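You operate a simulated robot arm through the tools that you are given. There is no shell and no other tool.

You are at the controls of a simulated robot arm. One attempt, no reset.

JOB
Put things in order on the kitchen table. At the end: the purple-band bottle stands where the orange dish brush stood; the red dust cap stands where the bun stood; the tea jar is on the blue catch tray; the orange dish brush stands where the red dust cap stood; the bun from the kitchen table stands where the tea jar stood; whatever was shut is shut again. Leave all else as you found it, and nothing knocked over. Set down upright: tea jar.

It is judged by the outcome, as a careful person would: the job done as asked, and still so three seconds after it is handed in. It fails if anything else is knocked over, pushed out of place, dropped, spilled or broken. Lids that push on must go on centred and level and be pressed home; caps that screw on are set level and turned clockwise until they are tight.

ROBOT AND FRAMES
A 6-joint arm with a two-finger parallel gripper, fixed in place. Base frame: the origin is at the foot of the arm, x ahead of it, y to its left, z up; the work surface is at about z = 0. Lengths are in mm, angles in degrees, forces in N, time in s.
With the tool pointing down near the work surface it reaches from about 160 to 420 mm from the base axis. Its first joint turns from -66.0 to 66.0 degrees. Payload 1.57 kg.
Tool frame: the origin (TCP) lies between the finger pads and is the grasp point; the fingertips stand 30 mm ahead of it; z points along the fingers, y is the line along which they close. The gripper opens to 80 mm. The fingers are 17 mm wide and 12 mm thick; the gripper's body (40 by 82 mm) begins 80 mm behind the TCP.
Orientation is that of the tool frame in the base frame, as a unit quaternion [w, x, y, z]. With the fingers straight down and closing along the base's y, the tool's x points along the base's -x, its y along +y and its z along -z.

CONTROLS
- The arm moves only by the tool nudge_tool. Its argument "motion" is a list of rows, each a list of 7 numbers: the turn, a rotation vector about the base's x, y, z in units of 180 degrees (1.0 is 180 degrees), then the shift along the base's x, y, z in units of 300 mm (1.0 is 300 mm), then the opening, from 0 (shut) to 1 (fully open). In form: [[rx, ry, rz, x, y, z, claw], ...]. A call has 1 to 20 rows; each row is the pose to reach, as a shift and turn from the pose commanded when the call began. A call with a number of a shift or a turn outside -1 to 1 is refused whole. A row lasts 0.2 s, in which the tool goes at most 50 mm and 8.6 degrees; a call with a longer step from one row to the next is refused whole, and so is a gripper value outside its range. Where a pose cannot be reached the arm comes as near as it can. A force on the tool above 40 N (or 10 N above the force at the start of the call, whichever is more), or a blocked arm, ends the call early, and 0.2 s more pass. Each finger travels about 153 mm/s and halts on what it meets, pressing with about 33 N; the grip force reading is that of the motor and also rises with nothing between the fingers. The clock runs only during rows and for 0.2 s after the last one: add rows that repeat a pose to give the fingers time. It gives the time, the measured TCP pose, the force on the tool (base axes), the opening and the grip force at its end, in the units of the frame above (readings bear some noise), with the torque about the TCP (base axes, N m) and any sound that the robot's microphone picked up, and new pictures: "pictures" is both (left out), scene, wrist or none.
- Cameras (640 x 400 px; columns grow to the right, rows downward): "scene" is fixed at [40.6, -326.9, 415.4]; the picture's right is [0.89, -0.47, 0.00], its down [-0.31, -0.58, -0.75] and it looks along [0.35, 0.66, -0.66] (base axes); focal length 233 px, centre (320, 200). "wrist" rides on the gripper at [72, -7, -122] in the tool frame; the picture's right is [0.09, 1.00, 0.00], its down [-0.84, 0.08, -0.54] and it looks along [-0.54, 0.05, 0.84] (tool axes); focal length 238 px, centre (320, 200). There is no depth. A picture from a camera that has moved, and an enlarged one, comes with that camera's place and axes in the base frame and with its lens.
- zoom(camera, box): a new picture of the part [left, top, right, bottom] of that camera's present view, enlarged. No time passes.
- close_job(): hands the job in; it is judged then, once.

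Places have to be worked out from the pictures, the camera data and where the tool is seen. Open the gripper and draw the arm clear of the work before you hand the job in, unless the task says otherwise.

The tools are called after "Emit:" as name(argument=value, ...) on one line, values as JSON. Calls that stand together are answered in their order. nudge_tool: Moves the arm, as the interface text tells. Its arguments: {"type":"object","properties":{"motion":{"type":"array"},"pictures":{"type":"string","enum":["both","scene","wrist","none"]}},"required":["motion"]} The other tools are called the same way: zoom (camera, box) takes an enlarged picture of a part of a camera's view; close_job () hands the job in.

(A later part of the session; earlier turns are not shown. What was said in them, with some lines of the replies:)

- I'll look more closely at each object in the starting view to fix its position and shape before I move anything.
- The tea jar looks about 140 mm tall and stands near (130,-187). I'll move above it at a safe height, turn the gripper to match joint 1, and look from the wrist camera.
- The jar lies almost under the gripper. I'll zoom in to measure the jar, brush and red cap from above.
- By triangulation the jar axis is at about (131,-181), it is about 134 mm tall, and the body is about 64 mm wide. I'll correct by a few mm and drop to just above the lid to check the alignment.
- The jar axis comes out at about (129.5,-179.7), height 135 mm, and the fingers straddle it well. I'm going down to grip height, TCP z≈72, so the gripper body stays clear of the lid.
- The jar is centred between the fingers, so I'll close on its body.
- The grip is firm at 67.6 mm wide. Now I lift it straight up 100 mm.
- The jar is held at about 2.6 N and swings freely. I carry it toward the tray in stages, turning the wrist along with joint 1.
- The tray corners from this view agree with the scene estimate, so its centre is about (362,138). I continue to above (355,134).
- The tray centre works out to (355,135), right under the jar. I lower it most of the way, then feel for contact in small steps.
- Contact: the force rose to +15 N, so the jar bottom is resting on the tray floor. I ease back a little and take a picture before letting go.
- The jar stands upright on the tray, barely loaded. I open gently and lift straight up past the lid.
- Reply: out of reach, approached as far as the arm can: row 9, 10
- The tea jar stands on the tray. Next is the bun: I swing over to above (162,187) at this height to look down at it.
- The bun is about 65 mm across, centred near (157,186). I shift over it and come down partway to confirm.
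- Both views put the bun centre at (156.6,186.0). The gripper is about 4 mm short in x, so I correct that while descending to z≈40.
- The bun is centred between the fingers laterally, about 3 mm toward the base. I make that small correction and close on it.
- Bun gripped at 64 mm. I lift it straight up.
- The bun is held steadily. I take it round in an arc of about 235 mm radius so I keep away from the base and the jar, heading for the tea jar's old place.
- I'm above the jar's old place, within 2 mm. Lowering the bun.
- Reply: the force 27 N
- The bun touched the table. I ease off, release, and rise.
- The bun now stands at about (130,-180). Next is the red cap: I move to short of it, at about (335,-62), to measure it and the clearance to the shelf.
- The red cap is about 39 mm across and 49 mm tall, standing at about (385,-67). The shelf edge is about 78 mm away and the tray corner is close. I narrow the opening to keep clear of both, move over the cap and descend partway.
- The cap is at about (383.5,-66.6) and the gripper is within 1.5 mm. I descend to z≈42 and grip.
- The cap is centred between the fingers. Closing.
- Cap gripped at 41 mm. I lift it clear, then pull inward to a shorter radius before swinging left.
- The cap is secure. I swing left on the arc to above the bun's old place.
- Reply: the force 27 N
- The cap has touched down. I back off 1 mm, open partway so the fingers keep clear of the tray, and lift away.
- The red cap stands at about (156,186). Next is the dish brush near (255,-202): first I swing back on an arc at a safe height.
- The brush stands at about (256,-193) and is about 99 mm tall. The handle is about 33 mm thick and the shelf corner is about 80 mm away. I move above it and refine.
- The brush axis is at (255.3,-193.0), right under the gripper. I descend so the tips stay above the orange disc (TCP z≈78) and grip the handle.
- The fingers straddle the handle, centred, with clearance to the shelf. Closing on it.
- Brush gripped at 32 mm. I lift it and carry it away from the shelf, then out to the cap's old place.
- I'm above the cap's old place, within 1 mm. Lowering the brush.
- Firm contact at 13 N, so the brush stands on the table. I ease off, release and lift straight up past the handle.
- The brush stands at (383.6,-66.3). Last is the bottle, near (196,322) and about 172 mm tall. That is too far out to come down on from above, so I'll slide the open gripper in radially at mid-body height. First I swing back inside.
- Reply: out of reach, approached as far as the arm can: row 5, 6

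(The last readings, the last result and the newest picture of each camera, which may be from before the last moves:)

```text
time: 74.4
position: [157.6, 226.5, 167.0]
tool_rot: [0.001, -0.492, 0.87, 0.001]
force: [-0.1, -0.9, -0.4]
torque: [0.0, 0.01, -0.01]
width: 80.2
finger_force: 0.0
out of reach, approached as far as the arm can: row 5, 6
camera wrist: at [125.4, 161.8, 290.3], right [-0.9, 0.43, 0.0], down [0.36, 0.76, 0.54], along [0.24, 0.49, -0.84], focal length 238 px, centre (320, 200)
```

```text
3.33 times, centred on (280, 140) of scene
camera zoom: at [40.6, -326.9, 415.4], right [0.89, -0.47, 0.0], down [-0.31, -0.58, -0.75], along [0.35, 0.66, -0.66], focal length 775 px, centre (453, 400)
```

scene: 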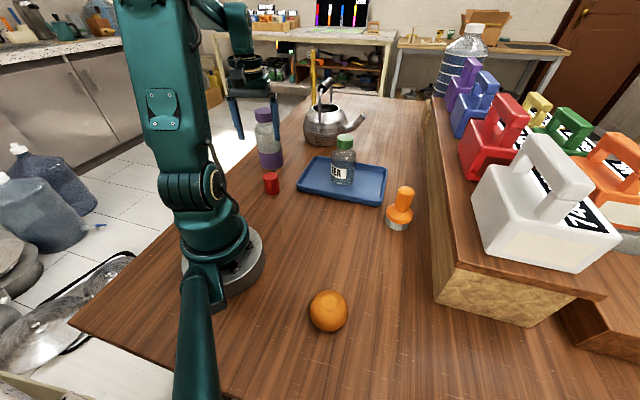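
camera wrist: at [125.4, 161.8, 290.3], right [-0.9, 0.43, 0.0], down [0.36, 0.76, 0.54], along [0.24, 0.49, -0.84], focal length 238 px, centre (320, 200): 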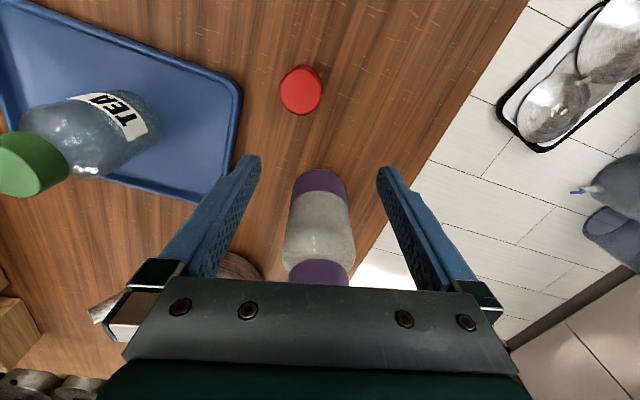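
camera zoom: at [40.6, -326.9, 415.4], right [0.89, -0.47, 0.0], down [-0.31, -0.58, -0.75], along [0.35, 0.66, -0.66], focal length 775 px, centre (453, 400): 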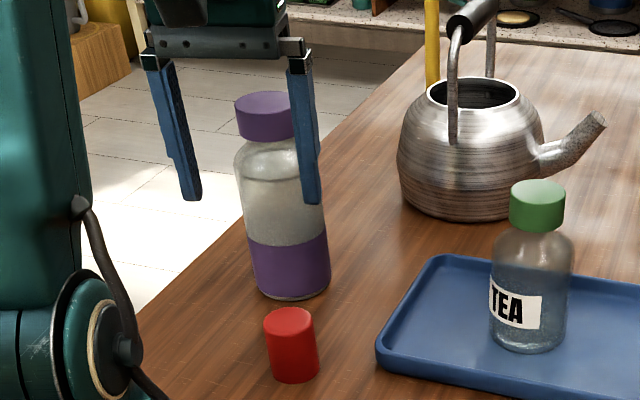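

The bottle axis works out to about (201,316) and it is roughly 71 mm wide. Joint 1 is close to its limit here, so I align the gripper with the approach line at yaw ≈65° and drop to mid-body height, short of the bottle.

Emit:
nudge_tool(motion=[[0, 0, 0.012, 0.0073, -0.0053, -0.03, 1], [0, 0, 0.024, 0.0073, -0.0053, -0.08, 1], [0, 0, 0.036, 0.0073, -0.0053, -0.13, 1], [0, 0, 0.036, 0.0073, -0.0053, -0.18, 1], [0, 0, 0.036, 0.0073, -0.0053, -0.18, 1]])

Emit:
zoom(camera="wrist", box=[200, 120, 440, 290])

Emit:
zoom(camera="scene", box=[220, 80, 340, 200])

```text
time: 75.6
position: [159.1, 225.6, 111.2]
tool_rot: [0.001, -0.541, 0.841, 0.0]
force: [0.1, -0.5, 1.0]
torque: [-0.02, 0.02, -0.01]
width: 79.9
finger_force: 0.0
camera wrist: at [134.8, 157.2, 235.4], right [-0.94, 0.33, 0.0], down [0.28, 0.79, 0.54], along [0.18, 0.51, -0.84], focal length 238 px, centre (320, 200)
```

scene: 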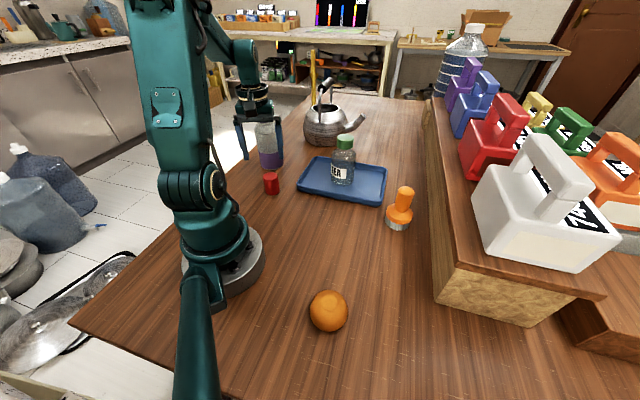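
wrist: 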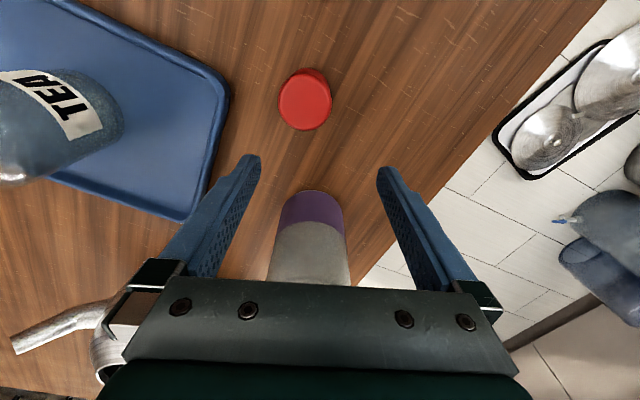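

```text
2.35 times, centred on (320, 205) of wrist
camera zoom: at [134.8, 157.2, 235.4], right [-0.94, 0.33, 0.0], down [0.28, 0.79, 0.54], along [0.18, 0.51, -0.84], focal length 561 px, centre (320, 188)
```

zoom: 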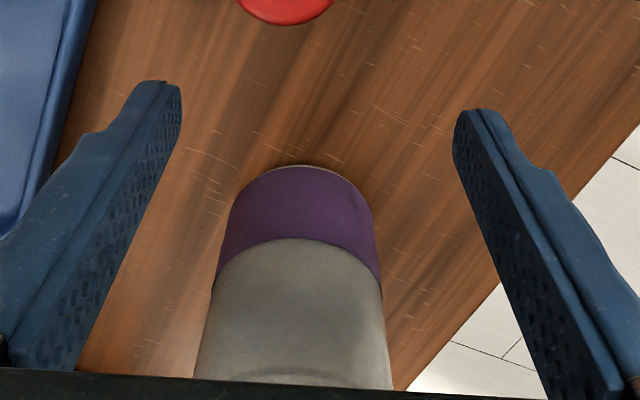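

```text
3.33 times, centred on (280, 140) of scene
camera zoom: at [40.6, -326.9, 415.4], right [0.89, -0.47, 0.0], down [-0.31, -0.58, -0.75], along [0.35, 0.66, -0.66], focal length 775 px, centre (453, 400)
```

zoom: 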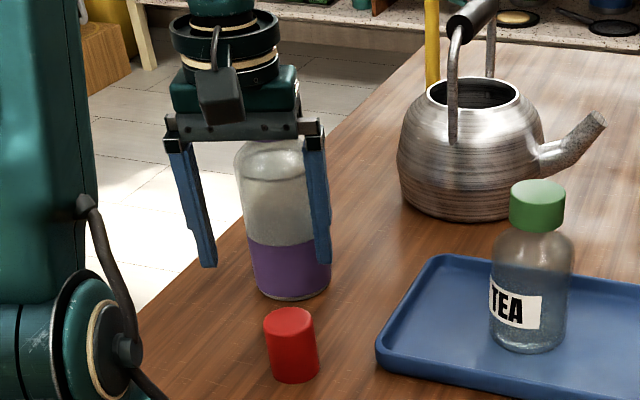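

The bottle sits about 2 mm to the left of the slide line and about 101 mm ahead. I correct sideways and advance halfway, then check again.

Emit:
nudge_tool(motion=[[0, 0, 0, 0.0053, -0.0023, 0, 1], [0, 0, 0, 0.019, 0.028, 0, 1], [0, 0, 0, 0.0329, 0.0584, 0, 1], [0, 0, 0, 0.0467, 0.0887, 0, 1], [0, 0, 0, 0.0605, 0.119, 0, 1], [0, 0, 0, 0.0743, 0.1493, 0, 1], [0, 0, 0, 0.0743, 0.1493, 0, 1]])

Emit:
zoom(camera="wrist", box=[200, 120, 440, 290])

Emit:
zoom(camera="scene", box=[220, 80, 340, 200])

```text
time: 77.2
position: [182.6, 269.6, 113.5]
tool_rot: [0.001, -0.54, 0.842, 0.0]
force: [0.1, 0.5, -0.7]
torque: [-0.02, 0.02, -0.02]
width: 80.0
finger_force: 0.1
camera wrist: at [157.8, 202.2, 237.0], right [-0.94, 0.33, 0.0], down [0.28, 0.79, 0.54], along [0.18, 0.51, -0.84], focal length 238 px, centre (320, 200)
```

scene: 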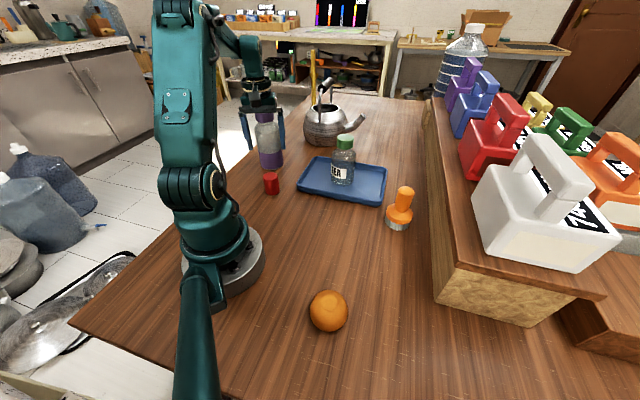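
wrist: 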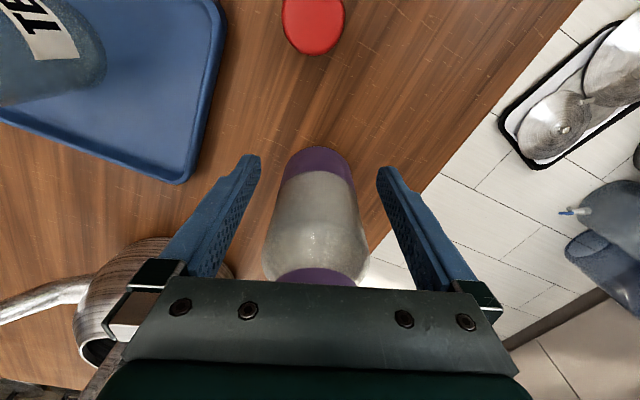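

```text
2.35 times, centred on (320, 205) of wrist
camera zoom: at [157.8, 202.2, 237.0], right [-0.94, 0.33, 0.0], down [0.28, 0.79, 0.54], along [0.18, 0.51, -0.84], focal length 561 px, centre (320, 188)
```

zoom: 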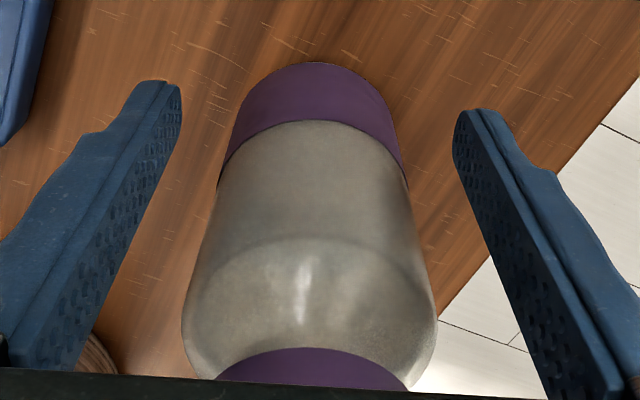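

```text
3.33 times, centred on (280, 140) of scene
camera zoom: at [40.6, -326.9, 415.4], right [0.89, -0.47, 0.0], down [-0.31, -0.58, -0.75], along [0.35, 0.66, -0.66], focal length 775 px, centre (453, 400)
```

zoom: 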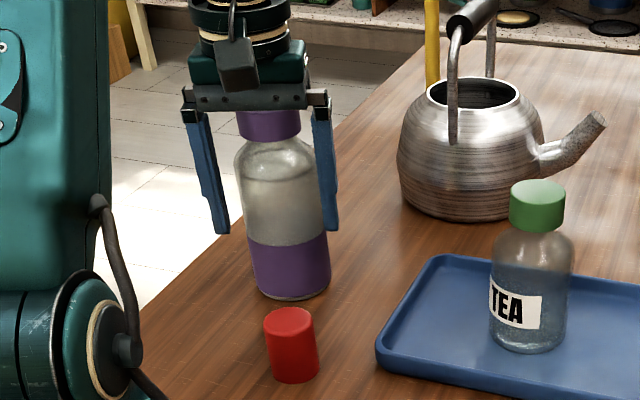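

The bottle is about 1.4 mm right of centre now. I make that lateral correction and advance 30 mm, then look again before the last stretch.

Emit:
nudge_tool(motion=[[0, 0, 0, -0.004, 0.0018, 0, 1], [0, 0, 0, 0.0098, 0.0321, 0, 1], [0, 0, 0, 0.0236, 0.0624, 0, 1], [0, 0, 0, 0.0374, 0.0927, 0, 1], [0, 0, 0, 0.0374, 0.0927, 0, 1]])

Emit:
zoom(camera="wrist", box=[200, 80, 440, 290])

Emit:
zoom(camera="scene", box=[220, 80, 340, 200])

```text
time: 78.4
position: [193.9, 298.1, 113.1]
tool_rot: [0.001, -0.54, 0.842, 0.0]
force: [0.1, 0.0, 0.0]
torque: [0.04, -0.01, 0.01]
width: 79.8
finger_force: 0.0
camera wrist: at [168.5, 230.0, 236.4], right [-0.94, 0.33, 0.0], down [0.28, 0.79, 0.54], along [0.18, 0.51, -0.84], focal length 238 px, centre (320, 200)
```

scene: 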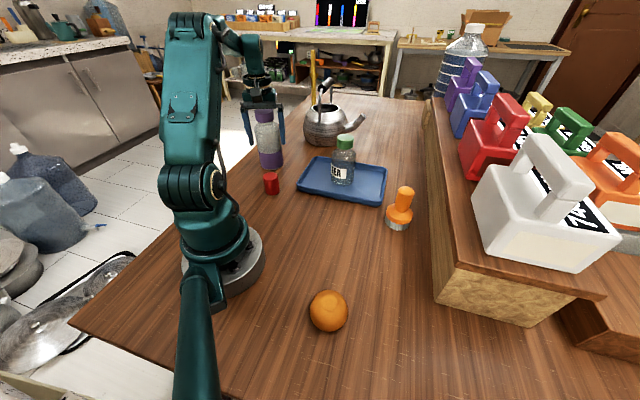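
wrist: 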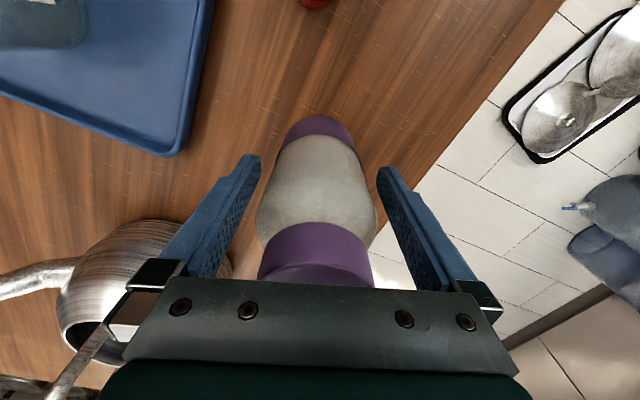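

```text
1.90 times, centred on (320, 185) of wrist
camera zoom: at [168.5, 230.0, 236.4], right [-0.94, 0.33, 0.0], down [0.28, 0.79, 0.54], along [0.18, 0.51, -0.84], focal length 454 px, centre (320, 229)
```

zoom: 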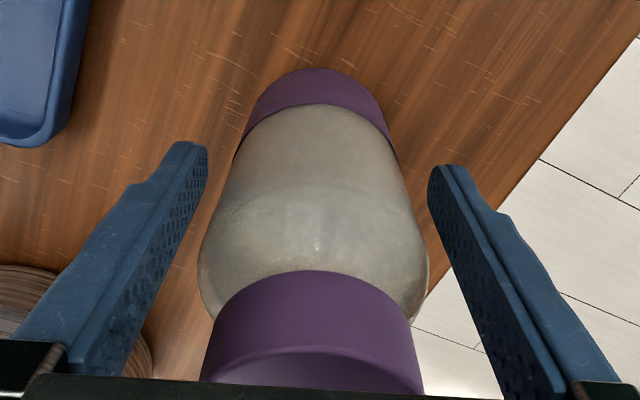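

```text
3.33 times, centred on (280, 140) of scene
camera zoom: at [40.6, -326.9, 415.4], right [0.89, -0.47, 0.0], down [-0.31, -0.58, -0.75], along [0.35, 0.66, -0.66], focal length 775 px, centre (453, 400)
```

zoom: 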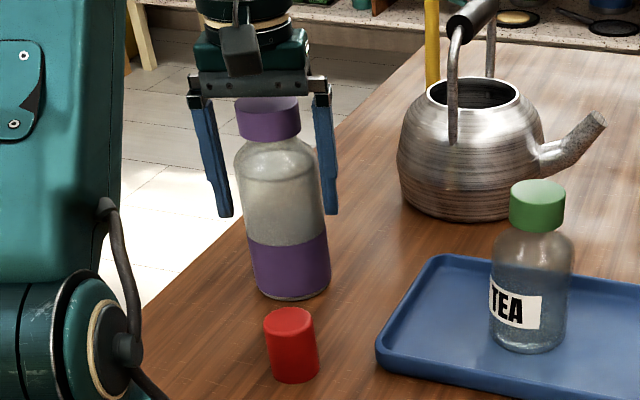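

The cap top is at z≈176, about 16 mm below the palm, and the bottle is within 0.5 mm of centre. I go the last 20 mm.

Emit:
nudge_tool(motion=[[0, 0, 0, 0.0082, 0.0145, 0, 1], [0, 0, 0, 0.0187, 0.0375, 0, 1], [0, 0, 0, 0.0287, 0.0591, 0, 1], [0, 0, 0, 0.0287, 0.0591, 0, 1]])

Emit:
zoom(camera="wrist", box=[200, 80, 440, 290])

Emit:
zoom(camera="scene", box=[220, 80, 340, 200])

```text
time: 79.4
position: [203.0, 314.9, 114.0]
tool_rot: [0.002, -0.54, 0.842, 0.0]
force: [-0.1, 0.1, 0.4]
torque: [-0.01, 0.03, 0.0]
width: 80.1
finger_force: 0.0
camera wrist: at [177.6, 247.1, 236.7], right [-0.94, 0.33, 0.0], down [0.28, 0.79, 0.54], along [0.18, 0.51, -0.84], focal length 238 px, centre (320, 200)
```

scene: 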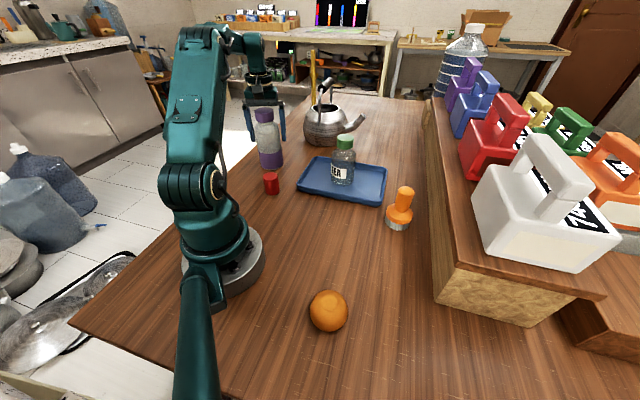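
wrist: 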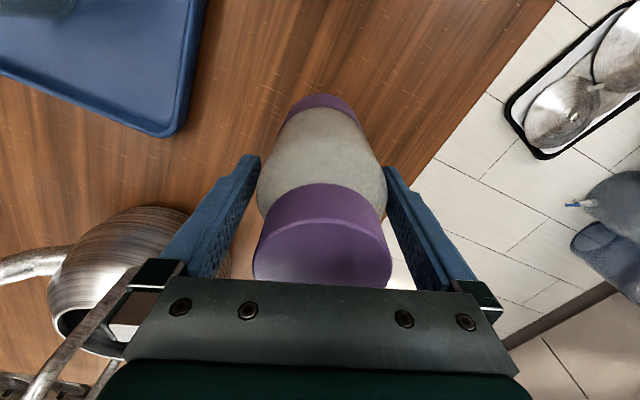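

```text
1.90 times, centred on (320, 185) of wrist
camera zoom: at [177.6, 247.1, 236.7], right [-0.94, 0.33, 0.0], down [0.28, 0.79, 0.54], along [0.18, 0.51, -0.84], focal length 454 px, centre (320, 229)
```

zoom: 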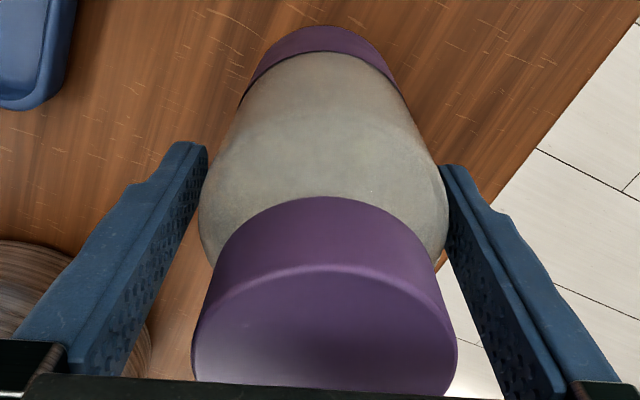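

```text
3.33 times, centred on (280, 140) of scene
camera zoom: at [40.6, -326.9, 415.4], right [0.89, -0.47, 0.0], down [-0.31, -0.58, -0.75], along [0.35, 0.66, -0.66], focal length 775 px, centre (453, 400)
```

zoom: 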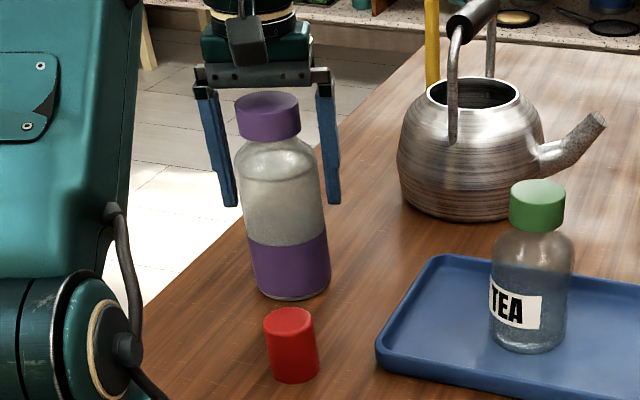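

The bottle is centred between the fingers (offset under 1 mm). Closing on the body.

Emit:
nudge_tool(motion=[[0, 0, 0, 0, 0, -0.006, 1], [0, 0, 0, 0, 0, -0.006, 0.93], [0, 0, 0, 0, 0, -0.006, 0.87], [0, 0, 0, 0, 0, -0.006, 0.8], [0, 0, 0, 0, 0, -0.006, 0.8]])

```text
time: 80.6
position: [202.1, 315.0, 111.8]
tool_rot: [0.001, -0.541, 0.841, 0.0]
force: [-0.4, 0.0, 0.5]
torque: [0.05, 0.09, -0.02]
width: 69.8
finger_force: 33.0
camera wrist: at [177.6, 246.9, 234.9], right [-0.94, 0.33, 0.0], down [0.28, 0.79, 0.54], along [0.18, 0.51, -0.84], focal length 238 px, centre (320, 200)
```

scene: 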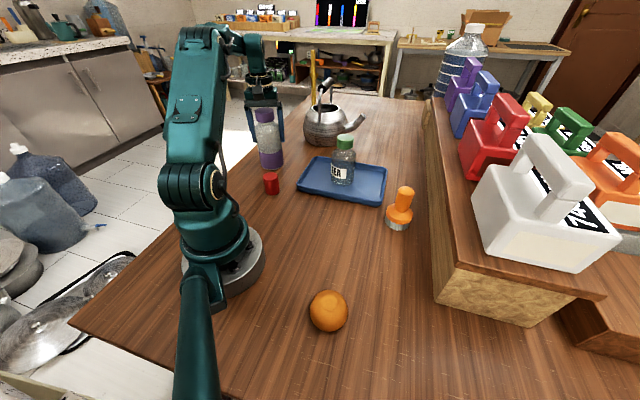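
wrist: 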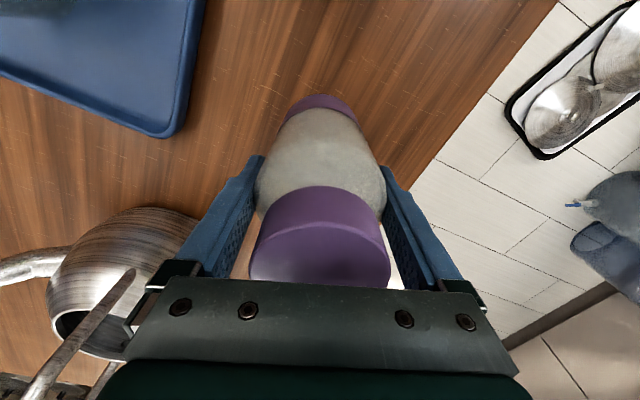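

Gripped at 69.8 mm. I lift a little to check the hold.

Emit:
nudge_tool(motion=[[0, 0, 0, 0, 0, 0.01, 0.8], [0, 0, 0, 0, 0, 0.03, 0.8], [0, 0, 0, 0, 0, 0.06, 0.8], [0, 0, 0, 0, 0, 0.06, 0.8]])

Emit:
zoom(camera="scene", box=[220, 80, 340, 200])

```text
time: 81.6
position: [202.4, 315.8, 129.3]
tool_rot: [0.001, -0.54, 0.842, 0.001]
force: [0.3, -0.5, -1.5]
torque: [-0.02, 0.02, 0.01]
width: 69.7
finger_force: 33.0
camera wrist: at [177.5, 247.8, 253.2], right [-0.94, 0.33, 0.0], down [0.28, 0.79, 0.54], along [0.18, 0.51, -0.84], focal length 238 px, centre (320, 200)
```

scene: 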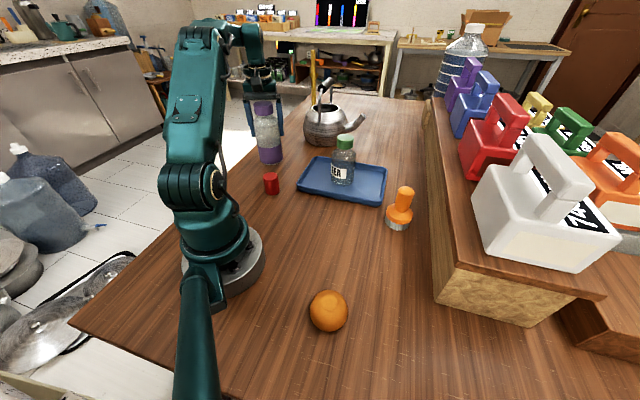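
wrist: 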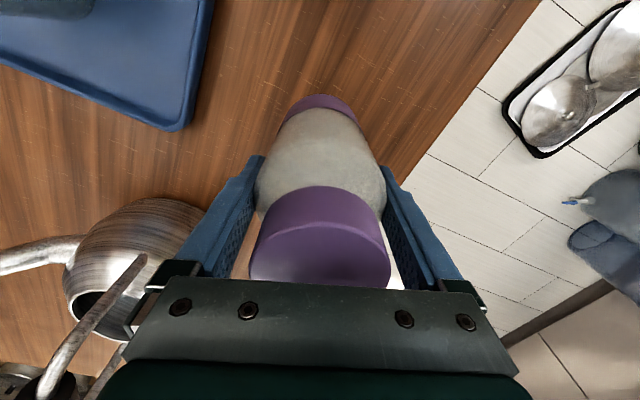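

```text
3.33 times, centred on (280, 140) of scene
camera zoom: at [40.6, -326.9, 415.4], right [0.89, -0.47, 0.0], down [-0.31, -0.58, -0.75], along [0.35, 0.66, -0.66], focal length 775 px, centre (453, 400)
```

zoom: 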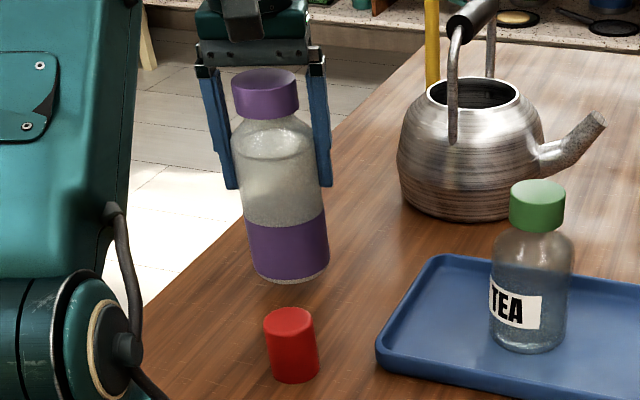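

The hold is good. I lift higher and bring the bottle inward, passing between the red cap and the jar.

Emit:
nudge_tool(motion=[[0, 0, 0, 0, 0, 0.03, 0.8], [0, 0, 0, 0, 0, 0.09, 0.8], [0, 0, 0, 0, 0, 0.137, 0.8], [0, 0, -0.013, 0.016, -0.067, 0.15, 0.8], [0, 0, -0.026, 0.033, -0.135, 0.17, 0.8], [0, 0, -0.04, 0.049, -0.202, 0.185, 0.8], [0, 0, -0.053, 0.065, -0.269, 0.2, 0.8], [0, 0, -0.071, 0.076, -0.34, 0.215, 0.8], [0, 0, -0.089, 0.087, -0.411, 0.225, 0.8], [0, 0, -0.107, 0.098, -0.482, 0.235, 0.8], [0, 0, -0.125, 0.109, -0.553, 0.235, 0.8], [0, 0, -0.149, 0.117, -0.628, 0.235, 0.8], [0, 0, -0.172, 0.126, -0.703, 0.235, 0.8], [0, 0, -0.196, 0.134, -0.778, 0.235, 0.8], [0, 0, -0.219, 0.142, -0.853, 0.235, 0.8], [0, 0, -0.219, 0.142, -0.853, 0.235, 0.8]])

```text
time: 85.0
position: [245.5, 58.0, 199.5]
tool_rot: [0.001, -0.224, 0.975, 0.0]
force: [-0.3, -0.1, -1.6]
torque: [-0.01, 0.0, 0.0]
width: 69.6
finger_force: 33.0
camera wrist: at [182.7, 21.7, 323.0], right [-0.52, 0.86, 0.0], down [0.72, 0.44, 0.54], along [0.47, 0.28, -0.84], focal length 238 px, centre (320, 200)
```

scene: 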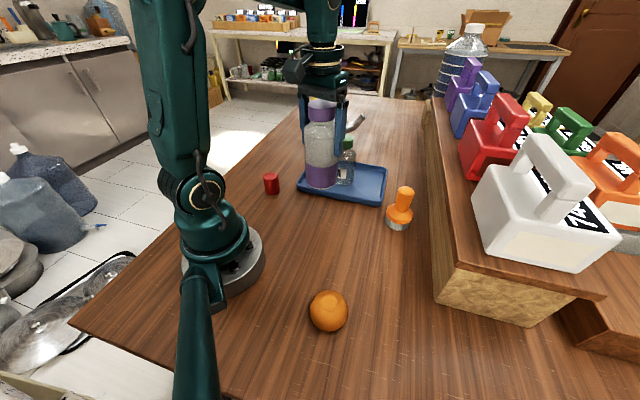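
wrist: 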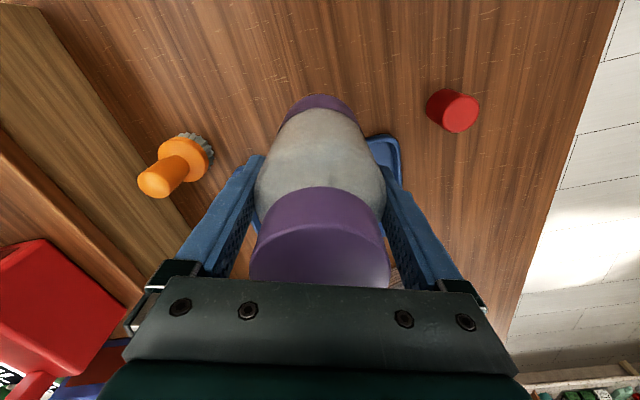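

Emit:
nudge_tool(motion=[[0, 0, -0.012, 0.002, -0.035, 0, 0.8], [0, 0, -0.04, 0.004, -0.1, 0, 0.8], [0, 0, -0.07, 0.007, -0.17, 0, 0.8], [0, 0, -0.1, 0.011, -0.24, 0, 0.8], [0, 0, -0.13, 0.015, -0.31, 0, 0.8], [0, 0, -0.16, 0.01, -0.38, 0, 0.8], [0, 0, -0.19, 0.004, -0.45, 0, 0.8], [0, 0, -0.22, -0.001, -0.52, 0, 0.8], [0, 0, -0.25, 0.002, -0.57, 0, 0.8], [0, 0, -0.28, 0.012, -0.64, 0, 0.8], [0, 0, -0.31, 0.022, -0.71, 0, 0.8], [0, 0, -0.335, 0.03, -0.78, 0, 0.8], [0, 0, -0.344, 0.036, -0.8367, 0, 0.8], [0, 0, -0.344, 0.036, -0.8367, 0, 0.8]])

```text
time: 88.0
position: [257.3, -192.2, 200.8]
tool_rot: [0.0, 0.309, 0.951, -0.001]
force: [-0.2, -0.1, -0.7]
torque: [-0.02, -0.03, 0.01]
width: 69.8
finger_force: 32.7
camera wrist: at [194.0, -154.8, 323.9], right [0.51, 0.86, 0.0], down [0.72, -0.43, 0.54], along [0.47, -0.28, -0.84], focal length 238 px, centre (320, 200)
```

scene: 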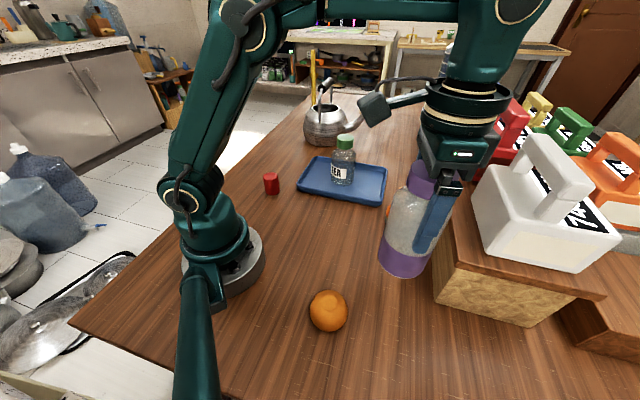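
wrist: 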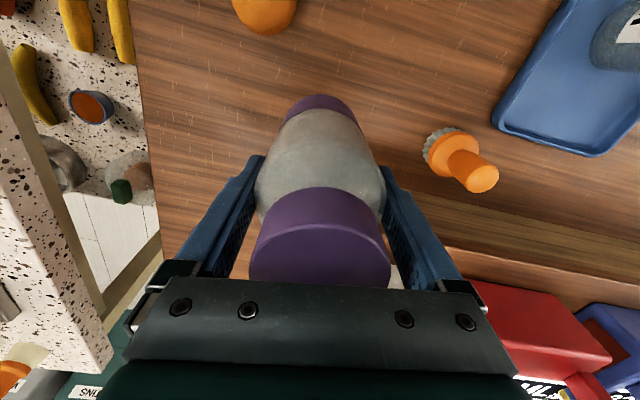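

I'm over the brush's old place. I lower the bottle with a 1 mm correction, stopping just short of the table.

Emit:
nudge_tool(motion=[[0, 0, 0, -0.002, -0.002, -0.03, 0.8], [0, 0, 0, -0.0037, -0.0037, -0.08, 0.8], [0, 0, 0, -0.0037, -0.0037, -0.13, 0.8], [0, 0, 0, -0.0037, -0.0037, -0.18, 0.8], [0, 0, 0, -0.0037, -0.0037, -0.23, 0.8], [0, 0, 0, -0.0037, -0.0037, -0.265, 0.8], [0, 0, 0, -0.0037, -0.0037, -0.28, 0.8], [0, 0, 0, -0.0037, -0.0037, -0.28, 0.8]])

Emit:
nudge_tool(motion=[[0, 0, 0, 0, 0, -0.006, 0.8], [0, 0, 0, 0, 0, -0.006, 0.8]], pictures="none")

```text
time: 89.8
position: [255.8, -192.4, 115.5]
tool_rot: [0.001, 0.308, 0.951, -0.001]
force: [0.3, 1.0, -1.3]
torque: [-0.01, 0.01, -0.04]
width: 69.6
finger_force: 33.0
camera wrist: at [192.3, -154.8, 238.6], right [0.51, 0.86, 0.0], down [0.72, -0.43, 0.54], along [0.47, -0.28, -0.84], focal length 238 px, centre (320, 200)
```

scene: 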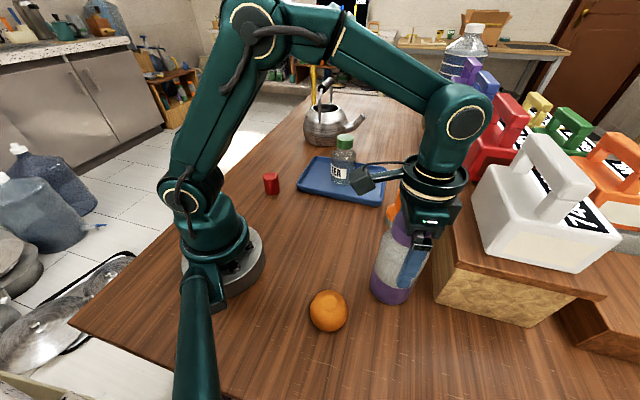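
wrist: 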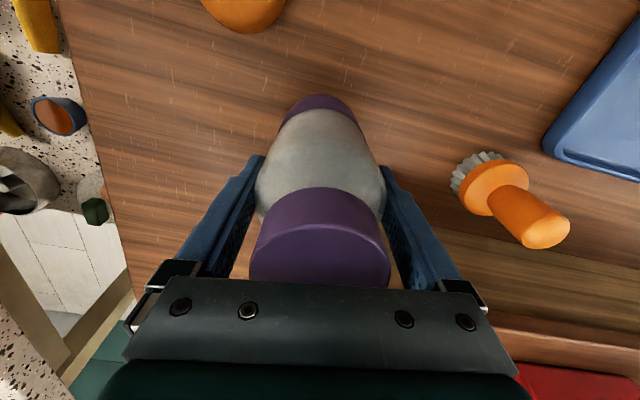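

```text
time: 90.4
position: [255.0, -192.0, 114.7]
tool_rot: [0.0, 0.308, 0.951, -0.001]
force: [0.2, -0.9, -1.3]
torque: [0.05, 0.0, 0.0]
width: 69.5
finger_force: 33.0
```

Emit:
nudge_tool(motion=[[0, 0, 0, 0, 0, -0.004, 0.8], [0, 0, 0, 0, 0, -0.004, 0.8]], pictures="none")

Emit:
nudge_tool(motion=[[0, 0, 0, 0, 0, -0.003, 0.8], [0, 0, 0, 0, 0, -0.003, 0.8]], pictures="none")

```text
time: 91.0
position: [254.3, -191.8, 112.7]
tool_rot: [0.0, 0.309, 0.951, -0.001]
force: [0.1, 0.4, -0.4]
torque: [0.0, 0.02, -0.01]
width: 69.8
finger_force: 33.6
```

```text
time: 91.6
position: [256.0, -192.9, 112.3]
tool_rot: [0.0, 0.308, 0.951, -0.001]
force: [-0.8, 0.8, -2.1]
torque: [-0.02, 0.0, -0.01]
width: 69.7
finger_force: 33.0
```

Emit:
nudge_tool(motion=[[0, 0, 0, 0, 0, -0.003, 0.8], [0, 0, 0, 0, 0, -0.003, 0.8]], pictures="none")

```text
time: 92.2
position: [256.1, -192.1, 110.6]
tool_rot: [0.001, 0.308, 0.951, -0.002]
force: [-0.1, -0.1, -1.6]
torque: [-0.01, 0.0, -0.03]
width: 69.9
finger_force: 33.2
```

Emit:
nudge_tool(motion=[[0, 0, 0, 0, 0, -0.003, 0.8], [0, 0, 0, 0, 0, -0.003, 0.8]], pictures="none")

```text
time: 92.8
position: [255.2, -193.1, 111.6]
tool_rot: [0.001, 0.308, 0.952, -0.001]
force: [-0.2, 2.9, 14.6]
torque: [0.51, 0.09, -0.03]
width: 69.7
finger_force: 33.0
```

The bottle touched the table at 14.6 N. I back off half a millimetre and look before releasing.

Emit:
nudge_tool(motion=[[0, 0, 0, 0, 0, 0.002, 0.8], [0, 0, 0, 0, 0, 0.002, 0.8]])

Emit:
zoom(camera="scene", box=[340, 200, 480, 320])

```text
time: 93.4
position: [255.0, -191.9, 111.0]
tool_rot: [0.002, 0.309, 0.951, -0.002]
force: [-1.6, 2.6, 22.9]
torque: [0.44, 0.2, 0.01]
width: 69.7
finger_force: 33.1
camera wrist: at [192.0, -154.9, 234.5], right [0.51, 0.86, 0.0], down [0.72, -0.43, 0.54], along [0.47, -0.28, -0.84], focal length 238 px, centre (320, 200)
```

scene: 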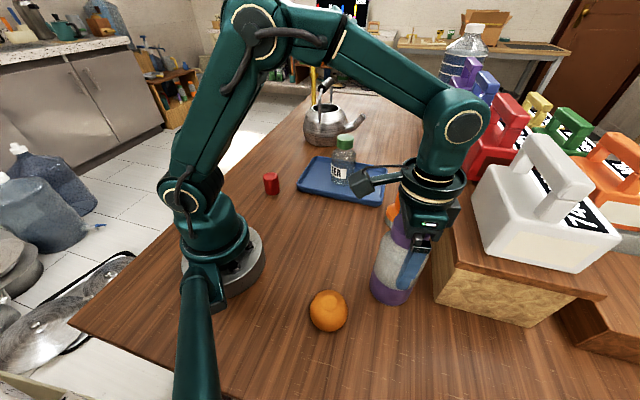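
wrist: 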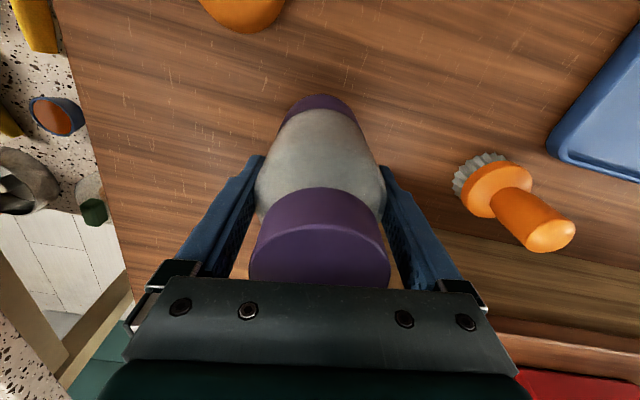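

```text
3.33 times, centred on (410, 260) of scene
camera zoom: at [40.6, -326.9, 415.4], right [0.89, -0.47, 0.0], down [-0.31, -0.59, -0.75], along [0.35, 0.66, -0.66], focal length 775 px, centre (20, 0)
```

zoom: 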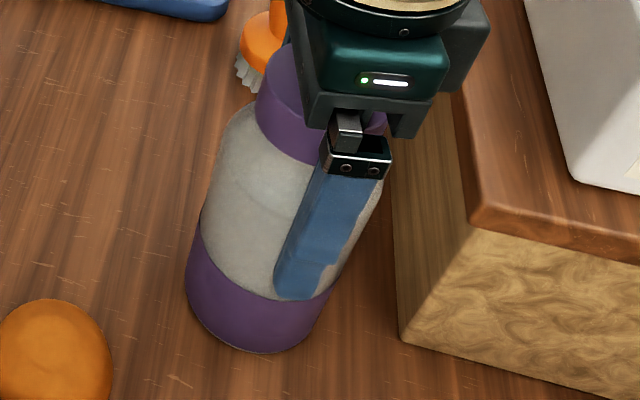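

The force is still 23 N upward, so I back off a bit more.

Emit:
nudge_tool(motion=[[0, 0, 0, 0, 0, 0.003, 0.8], [0, 0, 0, 0, 0, 0.003, 0.8]], pictures="none")

```text
time: 94.0
position: [254.5, -192.4, 111.1]
tool_rot: [0.001, 0.308, 0.951, -0.001]
force: [2.8, 1.2, 7.6]
torque: [0.01, -0.34, 0.04]
width: 69.7
finger_force: 32.8
```

Emit:
nudge_tool(motion=[[0, 0, 0, 0, 0, 0.0015, 0.8], [0, 0, 0, 0, 0, 0.0015, 0.8]], pictures="none")

```text
time: 94.6
position: [255.5, -192.0, 111.6]
tool_rot: [0.0, 0.308, 0.951, -0.001]
force: [0.4, -0.1, -1.3]
torque: [0.01, 0.01, -0.01]
width: 69.8
finger_force: 33.0
```

Essentially unloaded now and just touching the table. I open the fingers evenly and check before withdrawing.

Emit:
nudge_tool(motion=[[0, 0, 0, 0, 0, 0, 0.9], [0, 0, 0, 0, 0, 0, 0.95], [0, 0, 0, 0, 0, 0, 1.0], [0, 0, 0, 0, 0, 0, 1.0]])

Emit:
zoom(camera="wrist", box=[200, 80, 440, 290])

```text
time: 95.6
position: [255.4, -192.9, 112.8]
tool_rot: [0.0, 0.308, 0.951, -0.002]
force: [0.2, -0.4, 0.0]
torque: [0.02, -0.02, 0.02]
width: 80.0
finger_force: 0.1
camera wrist: at [192.0, -155.2, 235.6], right [0.51, 0.86, 0.0], down [0.72, -0.43, 0.54], along [0.47, -0.28, -0.84], focal length 238 px, centre (320, 200)
```

scene: 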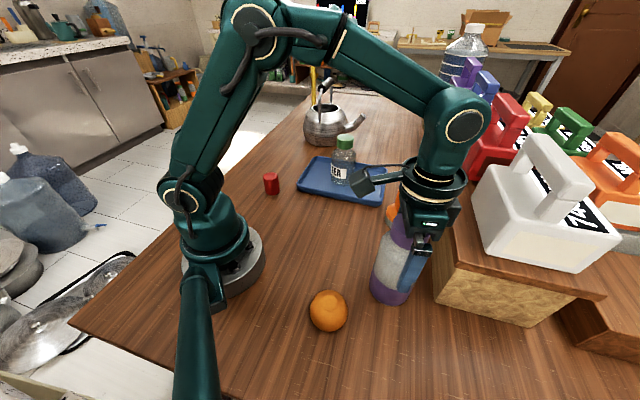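
wrist: 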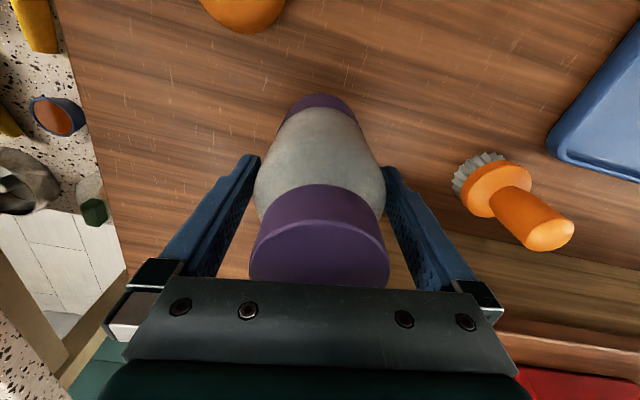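

```text
1.90 times, centred on (320, 185) of wrist
camera zoom: at [192.0, -155.2, 235.6], right [0.51, 0.86, 0.0], down [0.72, -0.43, 0.54], along [0.47, -0.28, -0.84], focal length 454 px, centre (320, 229)
```

zoom: 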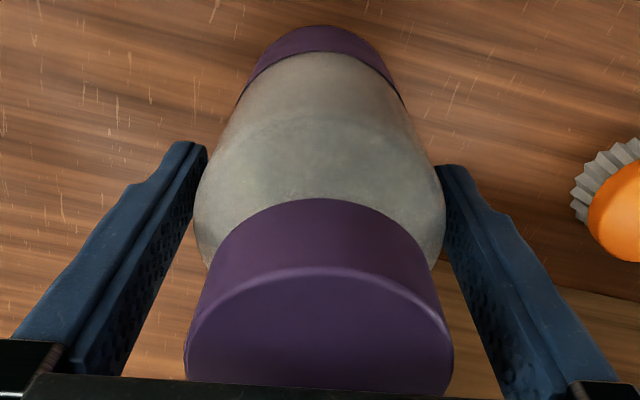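

The bottle stands free between the open fingers. I rise straight up, clear of the cap.

Emit:
nudge_tool(motion=[[0, 0, 0, 0, 0, 0.02, 1], [0, 0, 0, 0, 0, 0.06, 1], [0, 0, 0, 0, 0, 0.11, 1], [0, 0, 0, 0, 0, 0.16, 1], [0, 0, 0, 0, 0, 0.21, 1], [0, 0, 0, 0, 0, 0.26, 1], [0, 0, 0, 0, 0, 0.31, 1], [0, 0, 0, 0, 0, 0.36, 1], [0, 0, 0, 0, 0, 0.36, 1]])

Emit:
zoom(camera="wrist", box=[200, 80, 440, 290])

```text
time: 97.6
position: [255.0, -191.8, 220.2]
tool_rot: [0.0, 0.308, 0.951, -0.001]
force: [-0.6, 0.1, -0.3]
torque: [-0.04, 0.01, 0.0]
width: 79.9
finger_force: 0.1
camera wrist: at [191.9, -155.4, 343.7], right [0.51, 0.86, 0.0], down [0.72, -0.43, 0.54], along [0.47, -0.28, -0.84], focal length 238 px, centre (320, 200)
```

scene: 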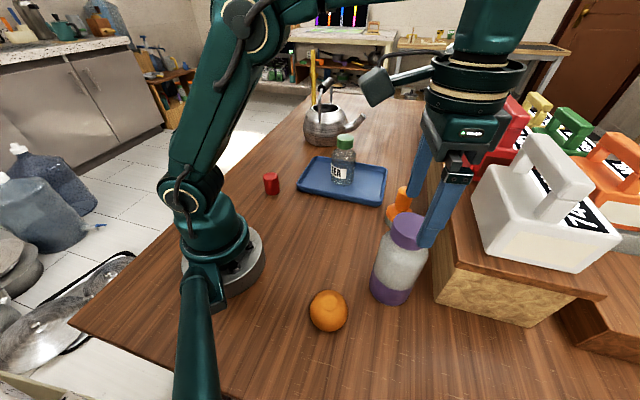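
wrist: 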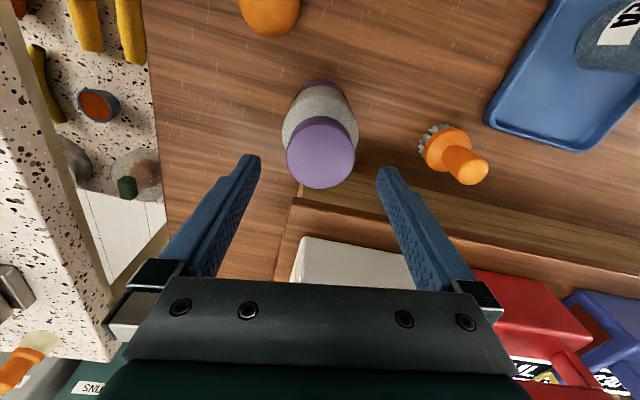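

```text
1.90 times, centred on (320, 185) of wrist
camera zoom: at [191.9, -155.4, 343.7], right [0.51, 0.86, 0.0], down [0.72, -0.43, 0.54], along [0.47, -0.28, -0.84], focal length 454 px, centre (320, 229)
```

zoom: 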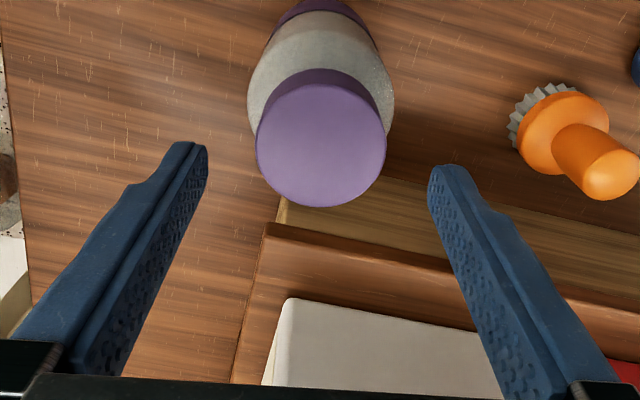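

The bottle stands upright at the brush's place. I draw the arm back toward its starting pose, clear of everything, and check the whole table.

Emit:
nudge_tool(motion=[[0, 0, 0, -0.01, 0.01, 0.03, 1], [0, 0, 0.03, -0.03, 0.07, 0.06, 1], [0, 0, 0.06, -0.05, 0.14, 0.09, 1], [0, 0, 0.09, -0.07, 0.21, 0.1, 1], [0, 0, 0.12, -0.09, 0.28, 0.1, 1], [0, 0, 0.15, -0.11, 0.35, 0.1, 1], [0, 0, 0.18, -0.12, 0.4, 0.1, 1], [0, 0, 0.2, -0.13, 0.4, 0.1, 1], [0, 0, 0.2, -0.13, 0.4, 0.1, 1]])

Emit:
zoom(camera="scene", box=[230, 100, 470, 340])

```text
time: 99.6
position: [216.8, -71.8, 249.3]
tool_rot: [0.001, -0.001, 1.0, -0.001]
force: [0.2, -0.9, -0.2]
torque: [0.03, -0.01, 0.01]
width: 80.0
finger_force: 0.0
camera wrist: at [143.4, -78.4, 374.1], right [-0.09, 1.0, 0.0], down [0.84, 0.08, 0.54], along [0.54, 0.05, -0.84], focal length 238 px, centre (320, 200)
```

scene: 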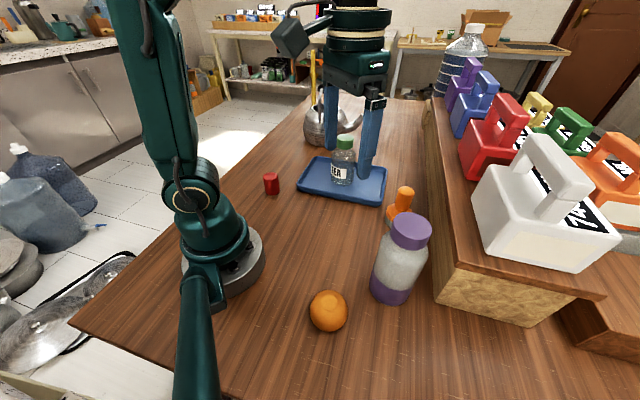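
wrist: 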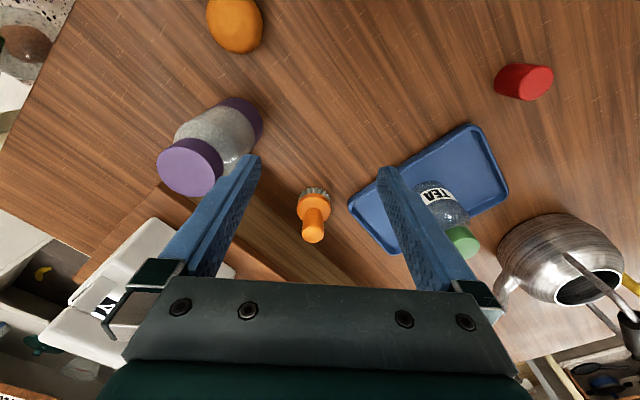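

```text
1.67 times, centred on (350, 220) of scene
camera zoom: at [40.6, -326.9, 415.4], right [0.89, -0.47, 0.0], down [-0.31, -0.58, -0.75], along [0.35, 0.66, -0.66], focal length 388 px, centre (270, 167)
```

zoom: 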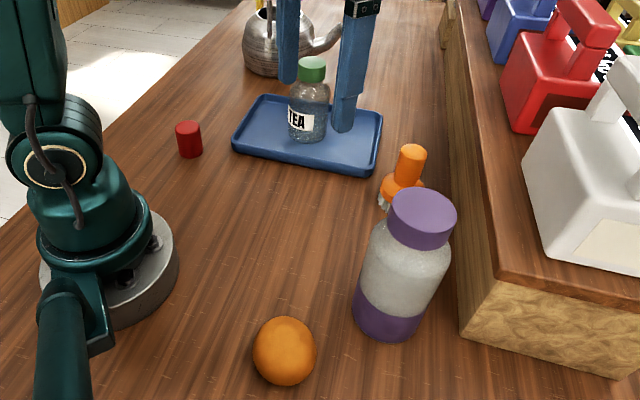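

Everything checks out in the pictures:
- The tea jar is upright on the tray.
- The bun is at the jar's old place, and the red cap is at the bun's.
- The brush is at the cap's old place, and the bottle is at the brush's.
- The kettle, tray and shelf items haven't moved, and I opened nothing, so nothing needs shutting.

The gripper is open and the arm is back at its starting pose, so I hand the job in.

Emit:
close_job()

```text
The job is handed in.
```

The job is handed in, and every item is where you asked. I checked this in the final camera pictures; the judge's result hasn't come back.

| Item | Now stands |
|---|---|
| Tea jar | upright on the blue catch tray, near its centre |
| Bun | where the tea jar stood |
| Red dust cap | where the bun stood |
| Orange dish brush | where the red dust cap stood |
| Purple-band bottle | where the orange dish brush stood |

By my measurements, each of the last four is within about 1–2 mm of the old spot.

Nothing was knocked over or dropped, and the kettle, tray and shelf items look unmoved. I opened nothing, so nothing needed shutting again. The gripper is open and the arm is back at its starting pose, clear of the work.
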